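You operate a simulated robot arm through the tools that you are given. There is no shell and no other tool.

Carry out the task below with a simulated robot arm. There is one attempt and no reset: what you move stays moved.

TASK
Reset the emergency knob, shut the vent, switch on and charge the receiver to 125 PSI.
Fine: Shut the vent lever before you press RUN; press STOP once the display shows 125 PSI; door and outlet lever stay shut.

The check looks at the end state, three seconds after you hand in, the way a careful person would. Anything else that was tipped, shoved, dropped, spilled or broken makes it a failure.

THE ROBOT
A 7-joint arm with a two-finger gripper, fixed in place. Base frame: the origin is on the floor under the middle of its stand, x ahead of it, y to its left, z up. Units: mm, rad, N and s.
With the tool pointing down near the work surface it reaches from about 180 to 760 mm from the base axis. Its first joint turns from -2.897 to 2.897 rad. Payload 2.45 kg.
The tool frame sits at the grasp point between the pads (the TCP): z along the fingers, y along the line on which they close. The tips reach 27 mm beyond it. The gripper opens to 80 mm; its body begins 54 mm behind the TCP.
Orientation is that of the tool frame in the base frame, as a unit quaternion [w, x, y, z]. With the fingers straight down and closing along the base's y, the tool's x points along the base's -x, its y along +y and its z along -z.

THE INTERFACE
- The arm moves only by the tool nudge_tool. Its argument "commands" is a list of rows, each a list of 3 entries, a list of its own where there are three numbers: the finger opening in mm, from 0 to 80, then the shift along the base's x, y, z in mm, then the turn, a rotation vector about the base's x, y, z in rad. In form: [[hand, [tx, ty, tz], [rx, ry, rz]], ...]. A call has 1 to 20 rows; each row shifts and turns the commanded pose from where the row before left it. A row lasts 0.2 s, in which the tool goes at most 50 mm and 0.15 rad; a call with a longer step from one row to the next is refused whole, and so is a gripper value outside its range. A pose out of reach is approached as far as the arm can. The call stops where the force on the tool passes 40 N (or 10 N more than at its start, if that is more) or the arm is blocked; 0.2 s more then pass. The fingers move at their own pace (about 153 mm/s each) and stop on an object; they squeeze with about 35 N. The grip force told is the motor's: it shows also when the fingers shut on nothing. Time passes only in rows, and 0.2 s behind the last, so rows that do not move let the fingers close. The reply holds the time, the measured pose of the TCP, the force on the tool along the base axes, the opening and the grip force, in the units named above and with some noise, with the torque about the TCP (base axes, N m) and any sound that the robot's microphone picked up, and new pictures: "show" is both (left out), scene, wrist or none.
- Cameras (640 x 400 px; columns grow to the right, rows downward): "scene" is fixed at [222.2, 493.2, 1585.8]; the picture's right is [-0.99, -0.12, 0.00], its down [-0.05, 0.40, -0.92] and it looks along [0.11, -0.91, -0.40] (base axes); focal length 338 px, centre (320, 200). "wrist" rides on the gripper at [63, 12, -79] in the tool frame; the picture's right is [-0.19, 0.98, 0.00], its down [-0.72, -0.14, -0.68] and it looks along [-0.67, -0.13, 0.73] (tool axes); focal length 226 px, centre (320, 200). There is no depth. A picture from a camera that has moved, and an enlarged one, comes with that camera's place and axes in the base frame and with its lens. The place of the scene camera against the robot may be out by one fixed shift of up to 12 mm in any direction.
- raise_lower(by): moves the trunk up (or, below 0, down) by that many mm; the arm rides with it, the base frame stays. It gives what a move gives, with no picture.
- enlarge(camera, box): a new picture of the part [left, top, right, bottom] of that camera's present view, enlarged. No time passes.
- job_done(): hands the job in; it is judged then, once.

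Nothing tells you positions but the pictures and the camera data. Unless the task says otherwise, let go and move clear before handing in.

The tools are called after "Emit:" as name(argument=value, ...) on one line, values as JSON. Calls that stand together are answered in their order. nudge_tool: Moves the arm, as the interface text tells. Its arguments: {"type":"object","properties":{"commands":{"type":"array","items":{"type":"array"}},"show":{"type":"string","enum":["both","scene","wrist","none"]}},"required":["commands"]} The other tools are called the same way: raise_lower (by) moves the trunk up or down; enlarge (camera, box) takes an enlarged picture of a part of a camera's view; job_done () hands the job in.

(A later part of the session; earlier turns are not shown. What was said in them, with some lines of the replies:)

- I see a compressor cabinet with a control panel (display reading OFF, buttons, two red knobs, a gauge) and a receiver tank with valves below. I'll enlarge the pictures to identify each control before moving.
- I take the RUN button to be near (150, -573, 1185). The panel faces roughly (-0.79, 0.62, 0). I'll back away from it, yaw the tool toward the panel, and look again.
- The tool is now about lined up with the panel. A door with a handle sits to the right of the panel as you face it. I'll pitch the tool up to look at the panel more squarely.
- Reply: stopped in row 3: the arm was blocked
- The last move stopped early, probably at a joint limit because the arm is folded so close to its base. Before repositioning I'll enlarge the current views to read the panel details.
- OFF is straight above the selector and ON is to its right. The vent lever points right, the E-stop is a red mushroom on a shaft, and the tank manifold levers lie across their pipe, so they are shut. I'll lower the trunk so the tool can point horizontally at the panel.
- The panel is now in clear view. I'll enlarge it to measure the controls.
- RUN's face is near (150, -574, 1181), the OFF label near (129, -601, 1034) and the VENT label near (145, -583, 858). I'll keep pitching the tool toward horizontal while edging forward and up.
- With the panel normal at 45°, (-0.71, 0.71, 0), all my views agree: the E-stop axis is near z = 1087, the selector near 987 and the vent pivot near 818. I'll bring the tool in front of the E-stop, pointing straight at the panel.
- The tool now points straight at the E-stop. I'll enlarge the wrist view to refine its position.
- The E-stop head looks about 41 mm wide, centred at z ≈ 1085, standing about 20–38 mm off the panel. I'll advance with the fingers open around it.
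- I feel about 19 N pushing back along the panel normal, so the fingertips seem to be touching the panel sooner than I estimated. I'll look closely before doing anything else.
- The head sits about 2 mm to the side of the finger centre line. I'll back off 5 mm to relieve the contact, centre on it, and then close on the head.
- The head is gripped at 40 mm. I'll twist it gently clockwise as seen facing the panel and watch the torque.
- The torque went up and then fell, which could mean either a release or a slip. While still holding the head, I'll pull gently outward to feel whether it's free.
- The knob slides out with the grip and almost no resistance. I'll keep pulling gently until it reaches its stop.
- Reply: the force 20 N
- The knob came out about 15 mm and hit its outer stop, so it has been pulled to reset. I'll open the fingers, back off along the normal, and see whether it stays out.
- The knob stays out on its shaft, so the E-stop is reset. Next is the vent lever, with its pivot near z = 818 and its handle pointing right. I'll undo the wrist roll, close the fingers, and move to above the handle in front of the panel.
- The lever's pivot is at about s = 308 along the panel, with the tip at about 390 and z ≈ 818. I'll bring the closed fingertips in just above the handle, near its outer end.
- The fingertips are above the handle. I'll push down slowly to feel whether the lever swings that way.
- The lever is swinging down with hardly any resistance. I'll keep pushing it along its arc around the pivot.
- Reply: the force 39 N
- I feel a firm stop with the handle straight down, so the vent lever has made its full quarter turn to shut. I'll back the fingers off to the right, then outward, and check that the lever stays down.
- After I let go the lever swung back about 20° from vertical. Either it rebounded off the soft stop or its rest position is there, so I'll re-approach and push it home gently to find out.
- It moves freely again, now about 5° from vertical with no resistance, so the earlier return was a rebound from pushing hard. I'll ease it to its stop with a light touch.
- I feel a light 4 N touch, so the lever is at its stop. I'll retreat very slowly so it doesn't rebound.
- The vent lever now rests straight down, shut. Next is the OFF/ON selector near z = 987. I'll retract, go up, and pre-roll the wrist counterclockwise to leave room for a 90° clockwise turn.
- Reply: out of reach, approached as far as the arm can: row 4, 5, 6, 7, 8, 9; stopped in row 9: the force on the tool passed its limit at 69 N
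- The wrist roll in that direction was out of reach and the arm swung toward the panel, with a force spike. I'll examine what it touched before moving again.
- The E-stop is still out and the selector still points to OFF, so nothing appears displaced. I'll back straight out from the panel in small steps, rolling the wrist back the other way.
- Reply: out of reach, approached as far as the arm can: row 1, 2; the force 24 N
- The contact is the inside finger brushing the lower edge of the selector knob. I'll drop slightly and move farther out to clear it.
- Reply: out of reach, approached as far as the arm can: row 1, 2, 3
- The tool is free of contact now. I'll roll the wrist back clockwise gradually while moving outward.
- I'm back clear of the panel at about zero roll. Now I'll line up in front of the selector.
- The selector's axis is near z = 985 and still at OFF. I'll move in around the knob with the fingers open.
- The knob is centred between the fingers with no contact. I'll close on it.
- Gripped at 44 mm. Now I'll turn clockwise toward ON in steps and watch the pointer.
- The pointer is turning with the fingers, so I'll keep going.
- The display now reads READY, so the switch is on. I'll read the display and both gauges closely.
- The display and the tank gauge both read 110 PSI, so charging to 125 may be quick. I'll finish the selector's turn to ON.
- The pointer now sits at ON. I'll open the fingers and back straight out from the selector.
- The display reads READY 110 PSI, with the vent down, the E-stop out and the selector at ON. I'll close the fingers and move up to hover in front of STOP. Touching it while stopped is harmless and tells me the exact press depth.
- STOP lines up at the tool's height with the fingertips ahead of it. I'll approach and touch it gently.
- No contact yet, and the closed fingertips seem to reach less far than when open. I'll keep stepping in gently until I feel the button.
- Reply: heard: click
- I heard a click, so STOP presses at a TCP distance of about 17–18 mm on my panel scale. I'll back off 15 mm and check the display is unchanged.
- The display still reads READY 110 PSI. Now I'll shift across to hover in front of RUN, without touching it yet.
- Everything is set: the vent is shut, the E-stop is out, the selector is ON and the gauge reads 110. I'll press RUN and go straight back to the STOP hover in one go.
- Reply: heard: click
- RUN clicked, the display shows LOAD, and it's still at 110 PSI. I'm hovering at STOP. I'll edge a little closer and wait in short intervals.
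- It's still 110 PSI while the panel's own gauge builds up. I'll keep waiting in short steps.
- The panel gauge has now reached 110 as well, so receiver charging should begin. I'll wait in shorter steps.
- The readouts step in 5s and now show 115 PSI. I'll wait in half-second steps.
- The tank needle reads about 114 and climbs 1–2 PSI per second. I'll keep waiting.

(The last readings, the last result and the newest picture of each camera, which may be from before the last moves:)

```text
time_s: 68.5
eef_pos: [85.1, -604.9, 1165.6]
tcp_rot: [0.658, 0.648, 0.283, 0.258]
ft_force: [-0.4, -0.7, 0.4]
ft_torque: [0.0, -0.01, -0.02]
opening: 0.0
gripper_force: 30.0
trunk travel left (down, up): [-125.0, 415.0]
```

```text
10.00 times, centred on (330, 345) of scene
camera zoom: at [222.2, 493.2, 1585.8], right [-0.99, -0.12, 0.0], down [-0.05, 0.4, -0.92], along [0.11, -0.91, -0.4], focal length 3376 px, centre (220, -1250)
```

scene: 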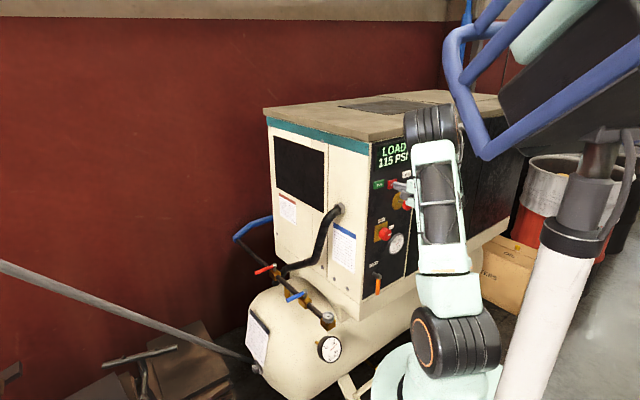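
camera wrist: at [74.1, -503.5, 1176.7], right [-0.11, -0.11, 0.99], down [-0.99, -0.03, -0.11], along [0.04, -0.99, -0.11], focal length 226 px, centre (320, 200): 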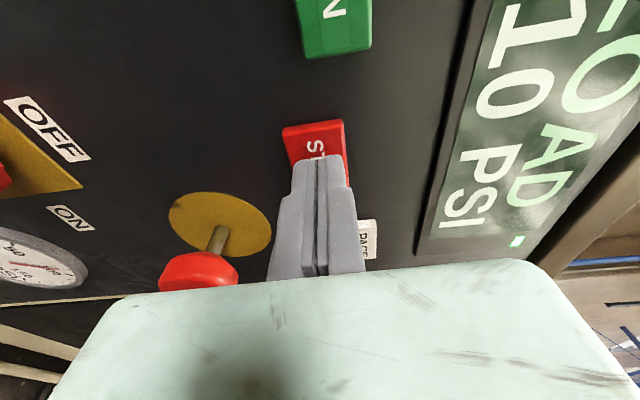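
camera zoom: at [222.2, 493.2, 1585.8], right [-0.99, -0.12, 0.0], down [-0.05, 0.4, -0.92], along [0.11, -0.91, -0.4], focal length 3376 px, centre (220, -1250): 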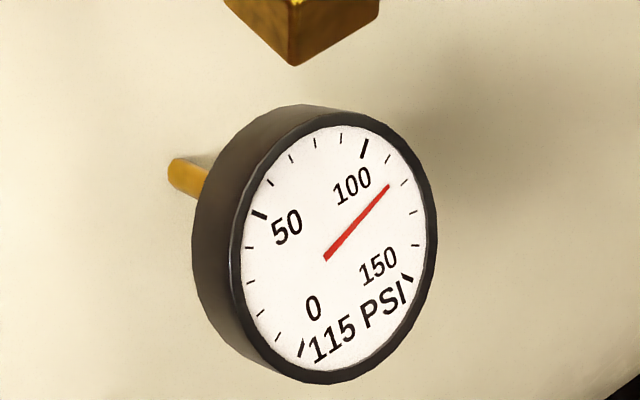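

Emit:
nudge_tool(commands=[[0, [0, 0, 0], [0, 0, 0]], [0, [0, 0, 0], [0, 0, 0]], [0, [0, 0, 0], [0, 0, 0]], [0, [0, 0, 0], [0, 0, 0]]], show="scene")

Emit:
enlarge(camera="scene", box=[310, 325, 350, 365])

```text
time_s: 69.5
eef_pos: [85.5, -605.0, 1166.2]
tcp_rot: [0.658, 0.649, 0.282, 0.258]
ft_force: [0.5, 0.4, 0.5]
ft_torque: [0.03, 0.0, 0.01]
opening: 0.0
gripper_force: 29.4
trunk travel left (down, up): [-125.0, 415.0]
```

scene: 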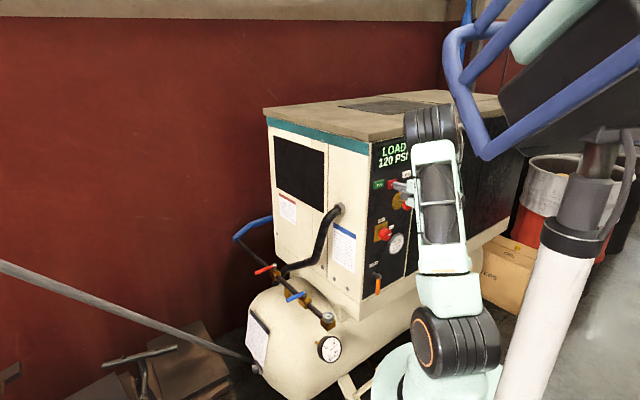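

```text
10.00 times, centred on (330, 345) of scene
camera zoom: at [222.2, 493.2, 1585.8], right [-0.99, -0.12, 0.0], down [-0.05, 0.4, -0.92], along [0.11, -0.91, -0.4], focal length 3376 px, centre (220, -1250)
```

zoom: 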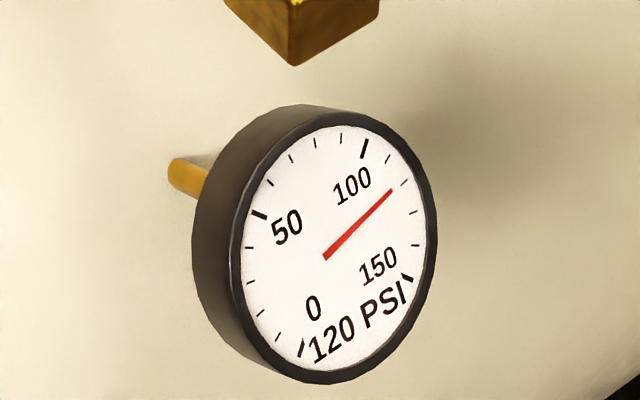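

120 PSI is showing, and the needle says about 118.6, rising about 2.3 PSI per second.

Emit:
nudge_tool(commands=[[0, [0, 0, 0], [0, 0, 0]], [0, [0, 0, 0], [0, 0, 0]], [0, [0, 0, 0], [0, 0, 0]], [0, [0, 0, 0], [0, 0, 0]], [0, [0, 0, 0], [0, 0, 0]]], show="scene")

Emit:
enlarge(camera="scene", box=[310, 325, 350, 365])

```text
time_s: 70.7
eef_pos: [86.6, -605.1, 1167.2]
tcp_rot: [0.658, 0.648, 0.282, 0.258]
ft_force: [0.1, -0.2, 0.5]
ft_torque: [0.0, 0.01, -0.04]
opening: 0.0
gripper_force: 30.3
trunk travel left (down, up): [-125.0, 415.0]
```

scene: 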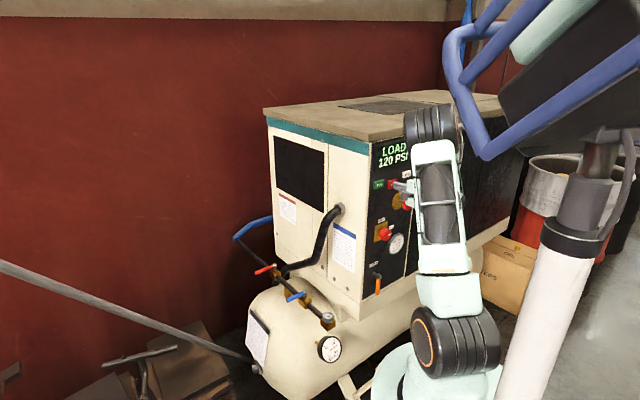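

```text
10.00 times, centred on (330, 345) of scene
camera zoom: at [222.2, 493.2, 1585.8], right [-0.99, -0.12, 0.0], down [-0.05, 0.4, -0.92], along [0.11, -0.91, -0.4], focal length 3376 px, centre (220, -1250)
```

zoom: 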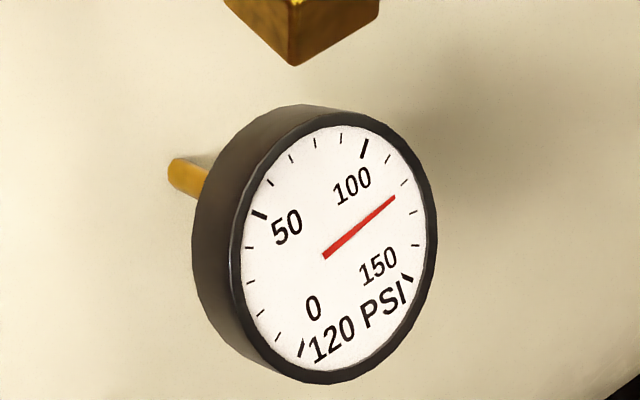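

Emit:
nudge_tool(commands=[[0, [0, 0, 0], [0, 0, 0]], [0, [0, 0, 0], [0, 0, 0]], [0, [0, 0, 0], [0, 0, 0]], [0, [0, 0, 0], [0, 0, 0]]], show="scene")

Emit:
enlarge(camera="scene", box=[310, 325, 350, 365])

Emit:
enlarge(camera="scene", box=[365, 130, 435, 210])

```text
time_s: 71.7
eef_pos: [86.1, -605.7, 1165.6]
tcp_rot: [0.659, 0.648, 0.282, 0.258]
ft_force: [0.7, 1.0, -0.2]
ft_torque: [-0.01, -0.02, -0.01]
opening: 0.0
gripper_force: 29.6
trunk travel left (down, up): [-125.0, 415.0]
```

scene: 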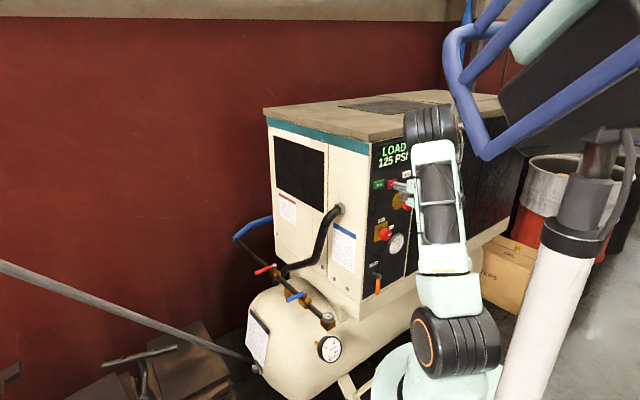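

```text
10.00 times, centred on (330, 345) of scene
camera zoom: at [222.2, 493.2, 1585.8], right [-0.99, -0.12, 0.0], down [-0.05, 0.4, -0.92], along [0.11, -0.91, -0.4], focal length 3376 px, centre (220, -1250)
```

zoom: 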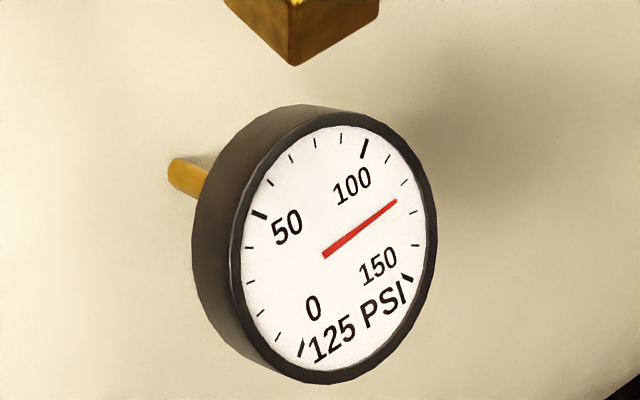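

```text
5.00 times, centred on (400, 170) of scene
camera zoom: at [222.2, 493.2, 1585.8], right [-0.99, -0.12, 0.0], down [-0.05, 0.4, -0.92], along [0.11, -0.91, -0.4], focal length 1688 px, centre (-80, 350)
```

zoom: 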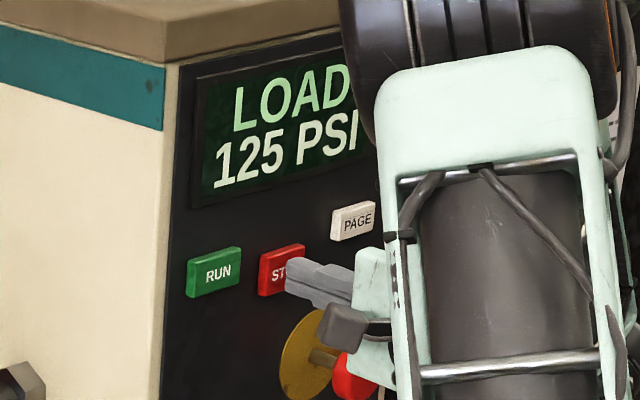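

The display shows 125 PSI, with the needle just under it. I'll press STOP now and back off.

Emit:
nudge_tool(commands=[[0, [1, -1, 0], [0, 0, 0]], [0, [8, -8, 0], [0, 0, 0]], [0, [0, 0, 0], [0, 0, 0]], [0, [-9, 9, 0], [0, 0, 0]], [0, [-10, 10, 0], [0, 0, 0]]], show="both")

Emit:
enlarge(camera="scene", box=[310, 325, 350, 365])

Emit:
enlarge(camera="scene", box=[365, 130, 435, 210])

```text
time_s: 72.9
eef_pos: [75.9, -595.5, 1166.5]
tcp_rot: [0.658, 0.648, 0.282, 0.258]
ft_force: [-0.2, -0.2, 0.0]
ft_torque: [-0.02, 0.03, 0.01]
opening: 0.0
gripper_force: 29.7
trunk travel left (down, up): [-125.0, 415.0]
heard: click
camera wrist: at [63.5, -493.2, 1176.7], right [-0.11, -0.11, 0.99], down [-0.99, -0.03, -0.12], along [0.04, -0.99, -0.11], focal length 226 px, centre (320, 200)
```

scene: 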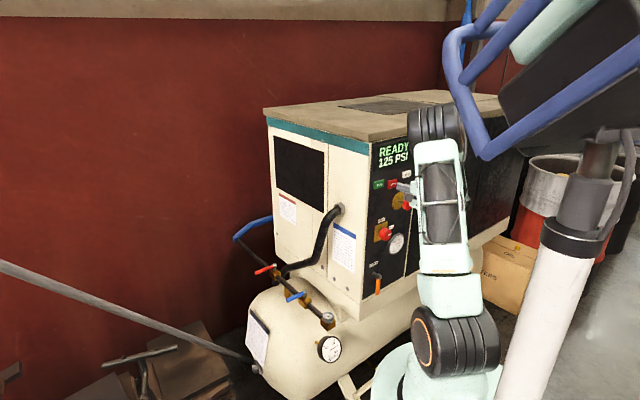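
wrist: 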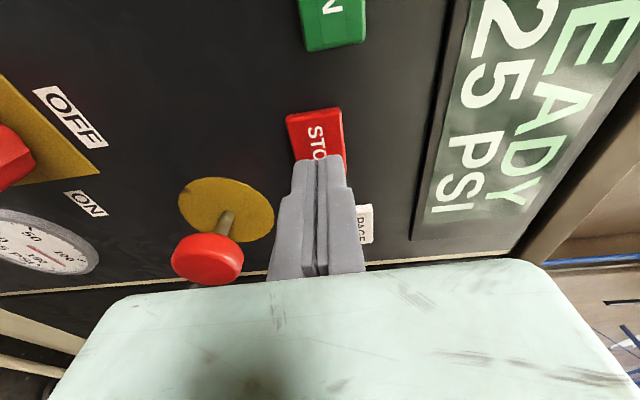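

```text
10.00 times, centred on (330, 345) of scene
camera zoom: at [222.2, 493.2, 1585.8], right [-0.99, -0.12, 0.0], down [-0.05, 0.4, -0.92], along [0.11, -0.91, -0.4], focal length 3376 px, centre (220, -1250)
```

zoom: 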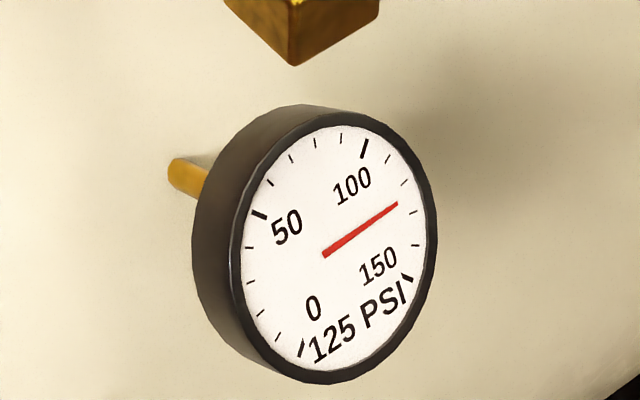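

```text
5.00 times, centred on (400, 170) of scene
camera zoom: at [222.2, 493.2, 1585.8], right [-0.99, -0.12, 0.0], down [-0.05, 0.4, -0.92], along [0.11, -0.91, -0.4], focal length 1688 px, centre (-80, 350)
```

zoom: 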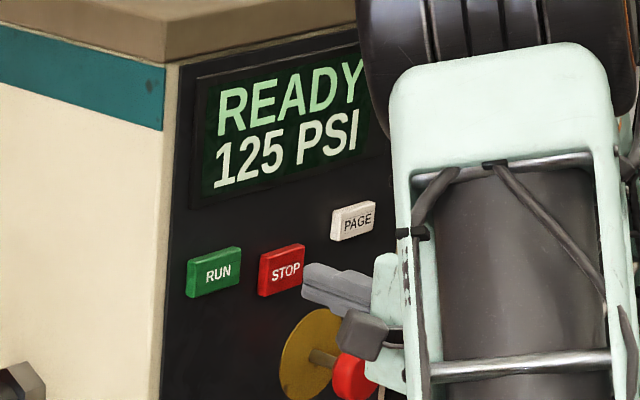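

The display reads READY 125 PSI, so the compressor has stopped. I'll move the arm clear of the panel and check that everything holds.

Emit:
nudge_tool(commands=[[0, [-20, 20, 0], [0, 0, 0]], [0, [-22, 22, 0], [0, 0, 0]], [0, [-22, 22, 0], [0, 0, 0]], [0, [0, 0, 0], [0, 0, 0]], [0, [0, 0, 0], [0, 0, 0]], [0, [0, 0, 0], [0, 0, 0]], [0, [0, 0, 0], [0, 0, 0]]], show="both")

Emit:
enlarge(camera="scene", box=[310, 325, 350, 365])

Emit:
enlarge(camera="scene", box=[355, 130, 445, 300])

Emit:
enlarge(camera="scene", box=[220, 190, 370, 370])

```text
time_s: 74.5
eef_pos: [10.6, -532.3, 1166.0]
tcp_rot: [0.659, 0.648, 0.282, 0.257]
ft_force: [-0.5, 0.0, -0.4]
ft_torque: [0.03, -0.04, 0.01]
opening: 0.0
gripper_force: 30.4
trunk travel left (down, up): [-125.0, 415.0]
camera wrist: at [-0.6, -429.3, 1176.1], right [-0.11, -0.11, 0.99], down [-0.99, -0.03, -0.12], along [0.04, -0.99, -0.11], focal length 226 px, centre (320, 200)
```

scene: 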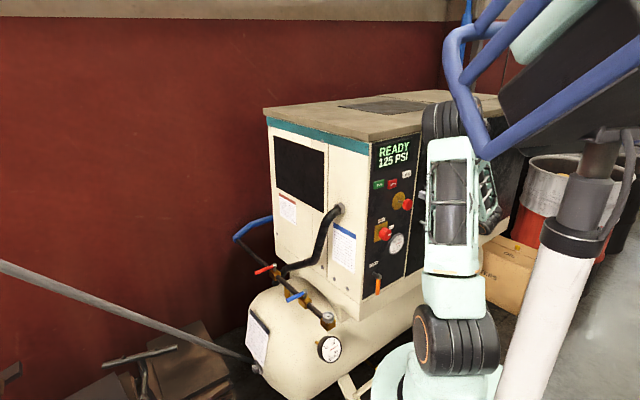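
wrist: 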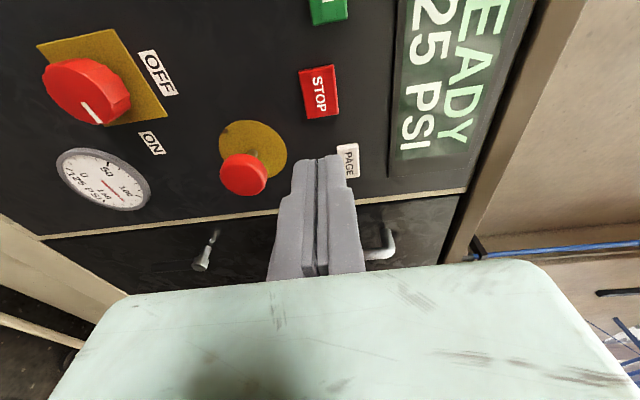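

```text
10.00 times, centred on (330, 345) of scene
camera zoom: at [222.2, 493.2, 1585.8], right [-0.99, -0.12, 0.0], down [-0.05, 0.4, -0.92], along [0.11, -0.91, -0.4], focal length 3376 px, centre (220, -1250)
```

zoom: 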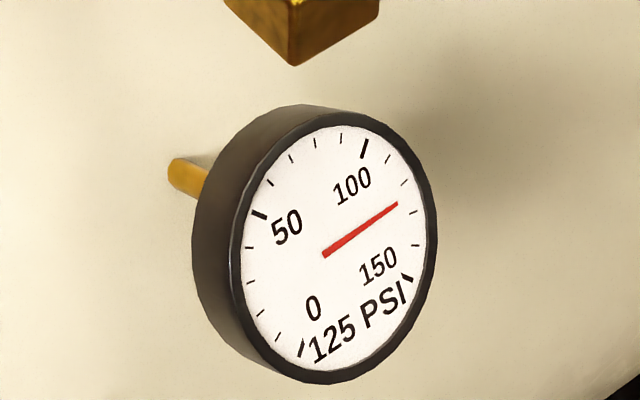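

```text
2.35 times, centred on (400, 215) of scene
camera zoom: at [222.2, 493.2, 1585.8], right [-0.99, -0.12, 0.0], down [-0.05, 0.4, -0.92], along [0.11, -0.91, -0.4], focal length 794 px, centre (132, 165)
```

zoom: 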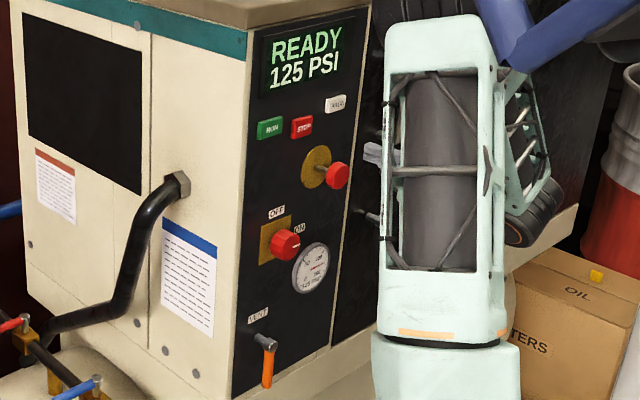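

```text
2.22 times, centred on (295, 280) of scene
camera zoom: at [222.2, 493.2, 1585.8], right [-0.99, -0.12, 0.0], down [-0.05, 0.4, -0.92], along [0.11, -0.91, -0.4], focal length 750 px, centre (376, 22)
```

zoom: 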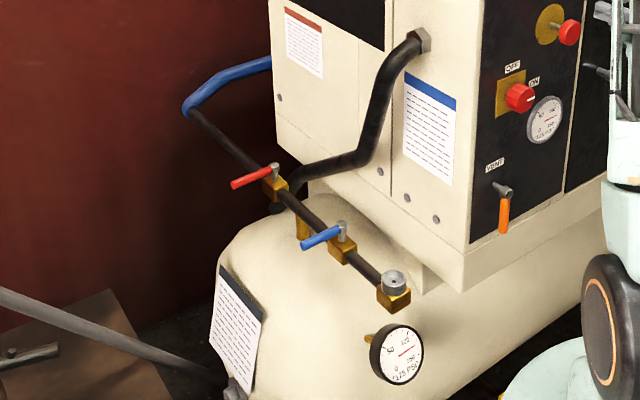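

Everything looks right: READY at 125 PSI, vent down, E-stop out, selector at ON, and the outlet levers untouched. I'll wait a moment longer to confirm the pressure holds and the door stays shut.

Emit:
nudge_tool(commands=[[0, [-10, 10, 0], [0, 0, 0]], [0, [0, 0, 0], [0, 0, 0]], [0, [0, 0, 0], [0, 0, 0]], [0, [0, 0, 0], [0, 0, 0]], [0, [0, 0, 0], [0, 0, 0]], [0, [0, 0, 0], [0, 0, 0]], [0, [0, 0, 0], [0, 0, 0]], [0, [0, 0, 0], [0, 0, 0]], [0, [0, 0, 0], [0, 0, 0]], [0, [0, 0, 0], [0, 0, 0]]], show="both")

Emit:
enlarge(camera="scene", box=[310, 325, 350, 365])

Emit:
enlarge(camera="scene", box=[365, 130, 425, 180])

Emit:
enlarge(camera="wrist", box=[0, 0, 480, 290])

```text
time_s: 76.7
eef_pos: [0.4, -520.6, 1166.0]
tcp_rot: [0.659, 0.648, 0.28, 0.259]
ft_force: [0.3, -0.4, 0.3]
ft_torque: [-0.05, 0.0, 0.02]
opening: 0.0
gripper_force: 29.2
trunk travel left (down, up): [-125.0, 415.0]
camera wrist: at [-10.9, -419.3, 1176.4], right [-0.11, -0.11, 0.99], down [-0.99, -0.03, -0.12], along [0.04, -0.99, -0.11], focal length 226 px, centre (320, 200)
```

scene: 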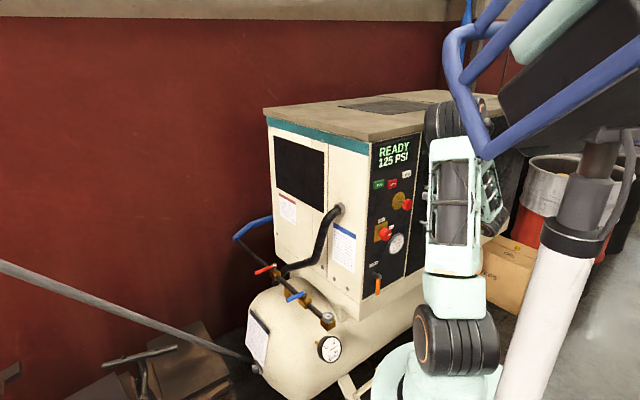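
wrist: 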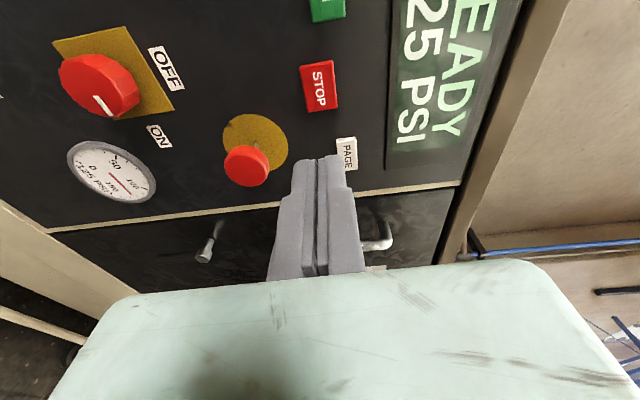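

```text
10.00 times, centred on (330, 345) of scene
camera zoom: at [222.2, 493.2, 1585.8], right [-0.99, -0.12, 0.0], down [-0.05, 0.4, -0.92], along [0.11, -0.91, -0.4], focal length 3376 px, centre (220, -1250)
```

zoom: 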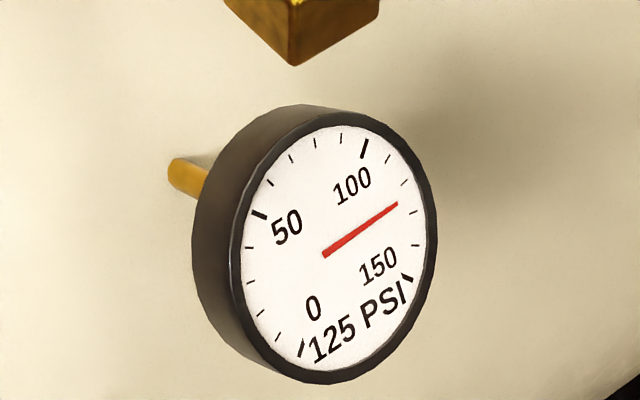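

```text
8.00 times, centred on (395, 155) of scene
camera zoom: at [222.2, 493.2, 1585.8], right [-0.99, -0.12, 0.0], down [-0.05, 0.4, -0.92], along [0.11, -0.91, -0.4], focal length 2701 px, centre (-280, 560)
```

zoom: 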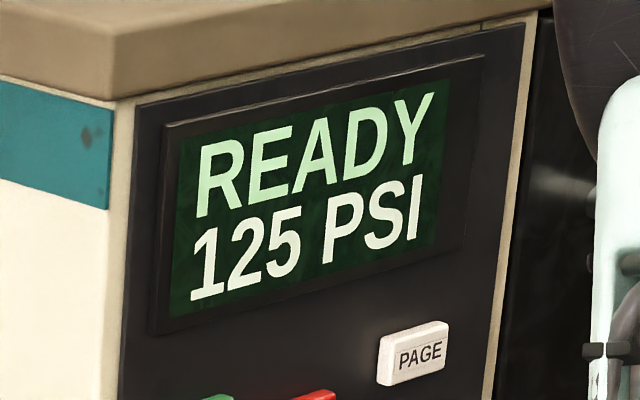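

```text
1.33 times, centred on (240, 145) of wrist
camera zoom: at [-10.9, -419.3, 1176.4], right [-0.11, -0.11, 0.99], down [-0.99, -0.03, -0.12], along [0.04, -0.99, -0.11], focal length 301 px, centre (427, 273)
```

zoom: 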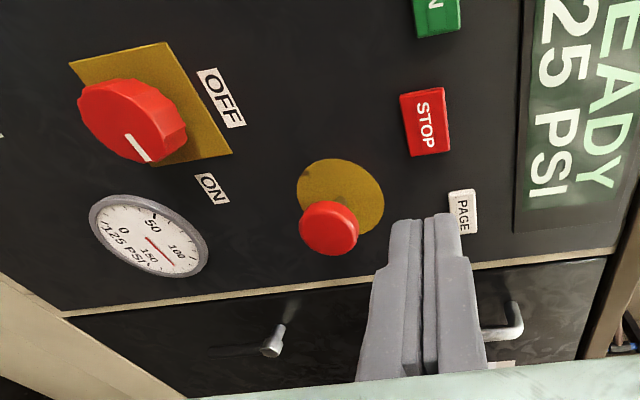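

The pressure is holding at 125 PSI with the display at READY. The emergency knob is pulled out, the selector is at ON and the vent lever is shut. The door and outlet levers haven't moved, and the arm is clear of the panel. I'm handing in the job.

Emit:
job_done()

```text
The job is handed in.
```

The receiver is charged and holding at 125 PSI on both the display and the tank gauge, with the compressor stopped and showing READY. I've handed the job in; no verdict has come back yet.

- **Emergency knob:** pulled out to its stop, and it has stayed out.
- **Vent:** the lever was shut before I pressed RUN. It bounced back about 20° after the first push. I eased it to its stop a second time, and it has stayed straight down.
- **Switch:** turned from OFF to ON, and the display came up READY at 110 PSI.
- **Charge:** I pressed RUN, then pressed STOP once the display showed 125 PSI.
- **Door and outlet lever:** neither was touched, and both look shut.

**Unplanned contact:** while lining up on the switch, the wrist reached a limit and the arm swung into the panel. The force peaked at 69 N, and the inside finger was left pressing on the switch knob. I backed out, and nothing in the pictures looked moved or damaged.

I also clicked STOP once before starting, to learn how far to press. The display did not change.
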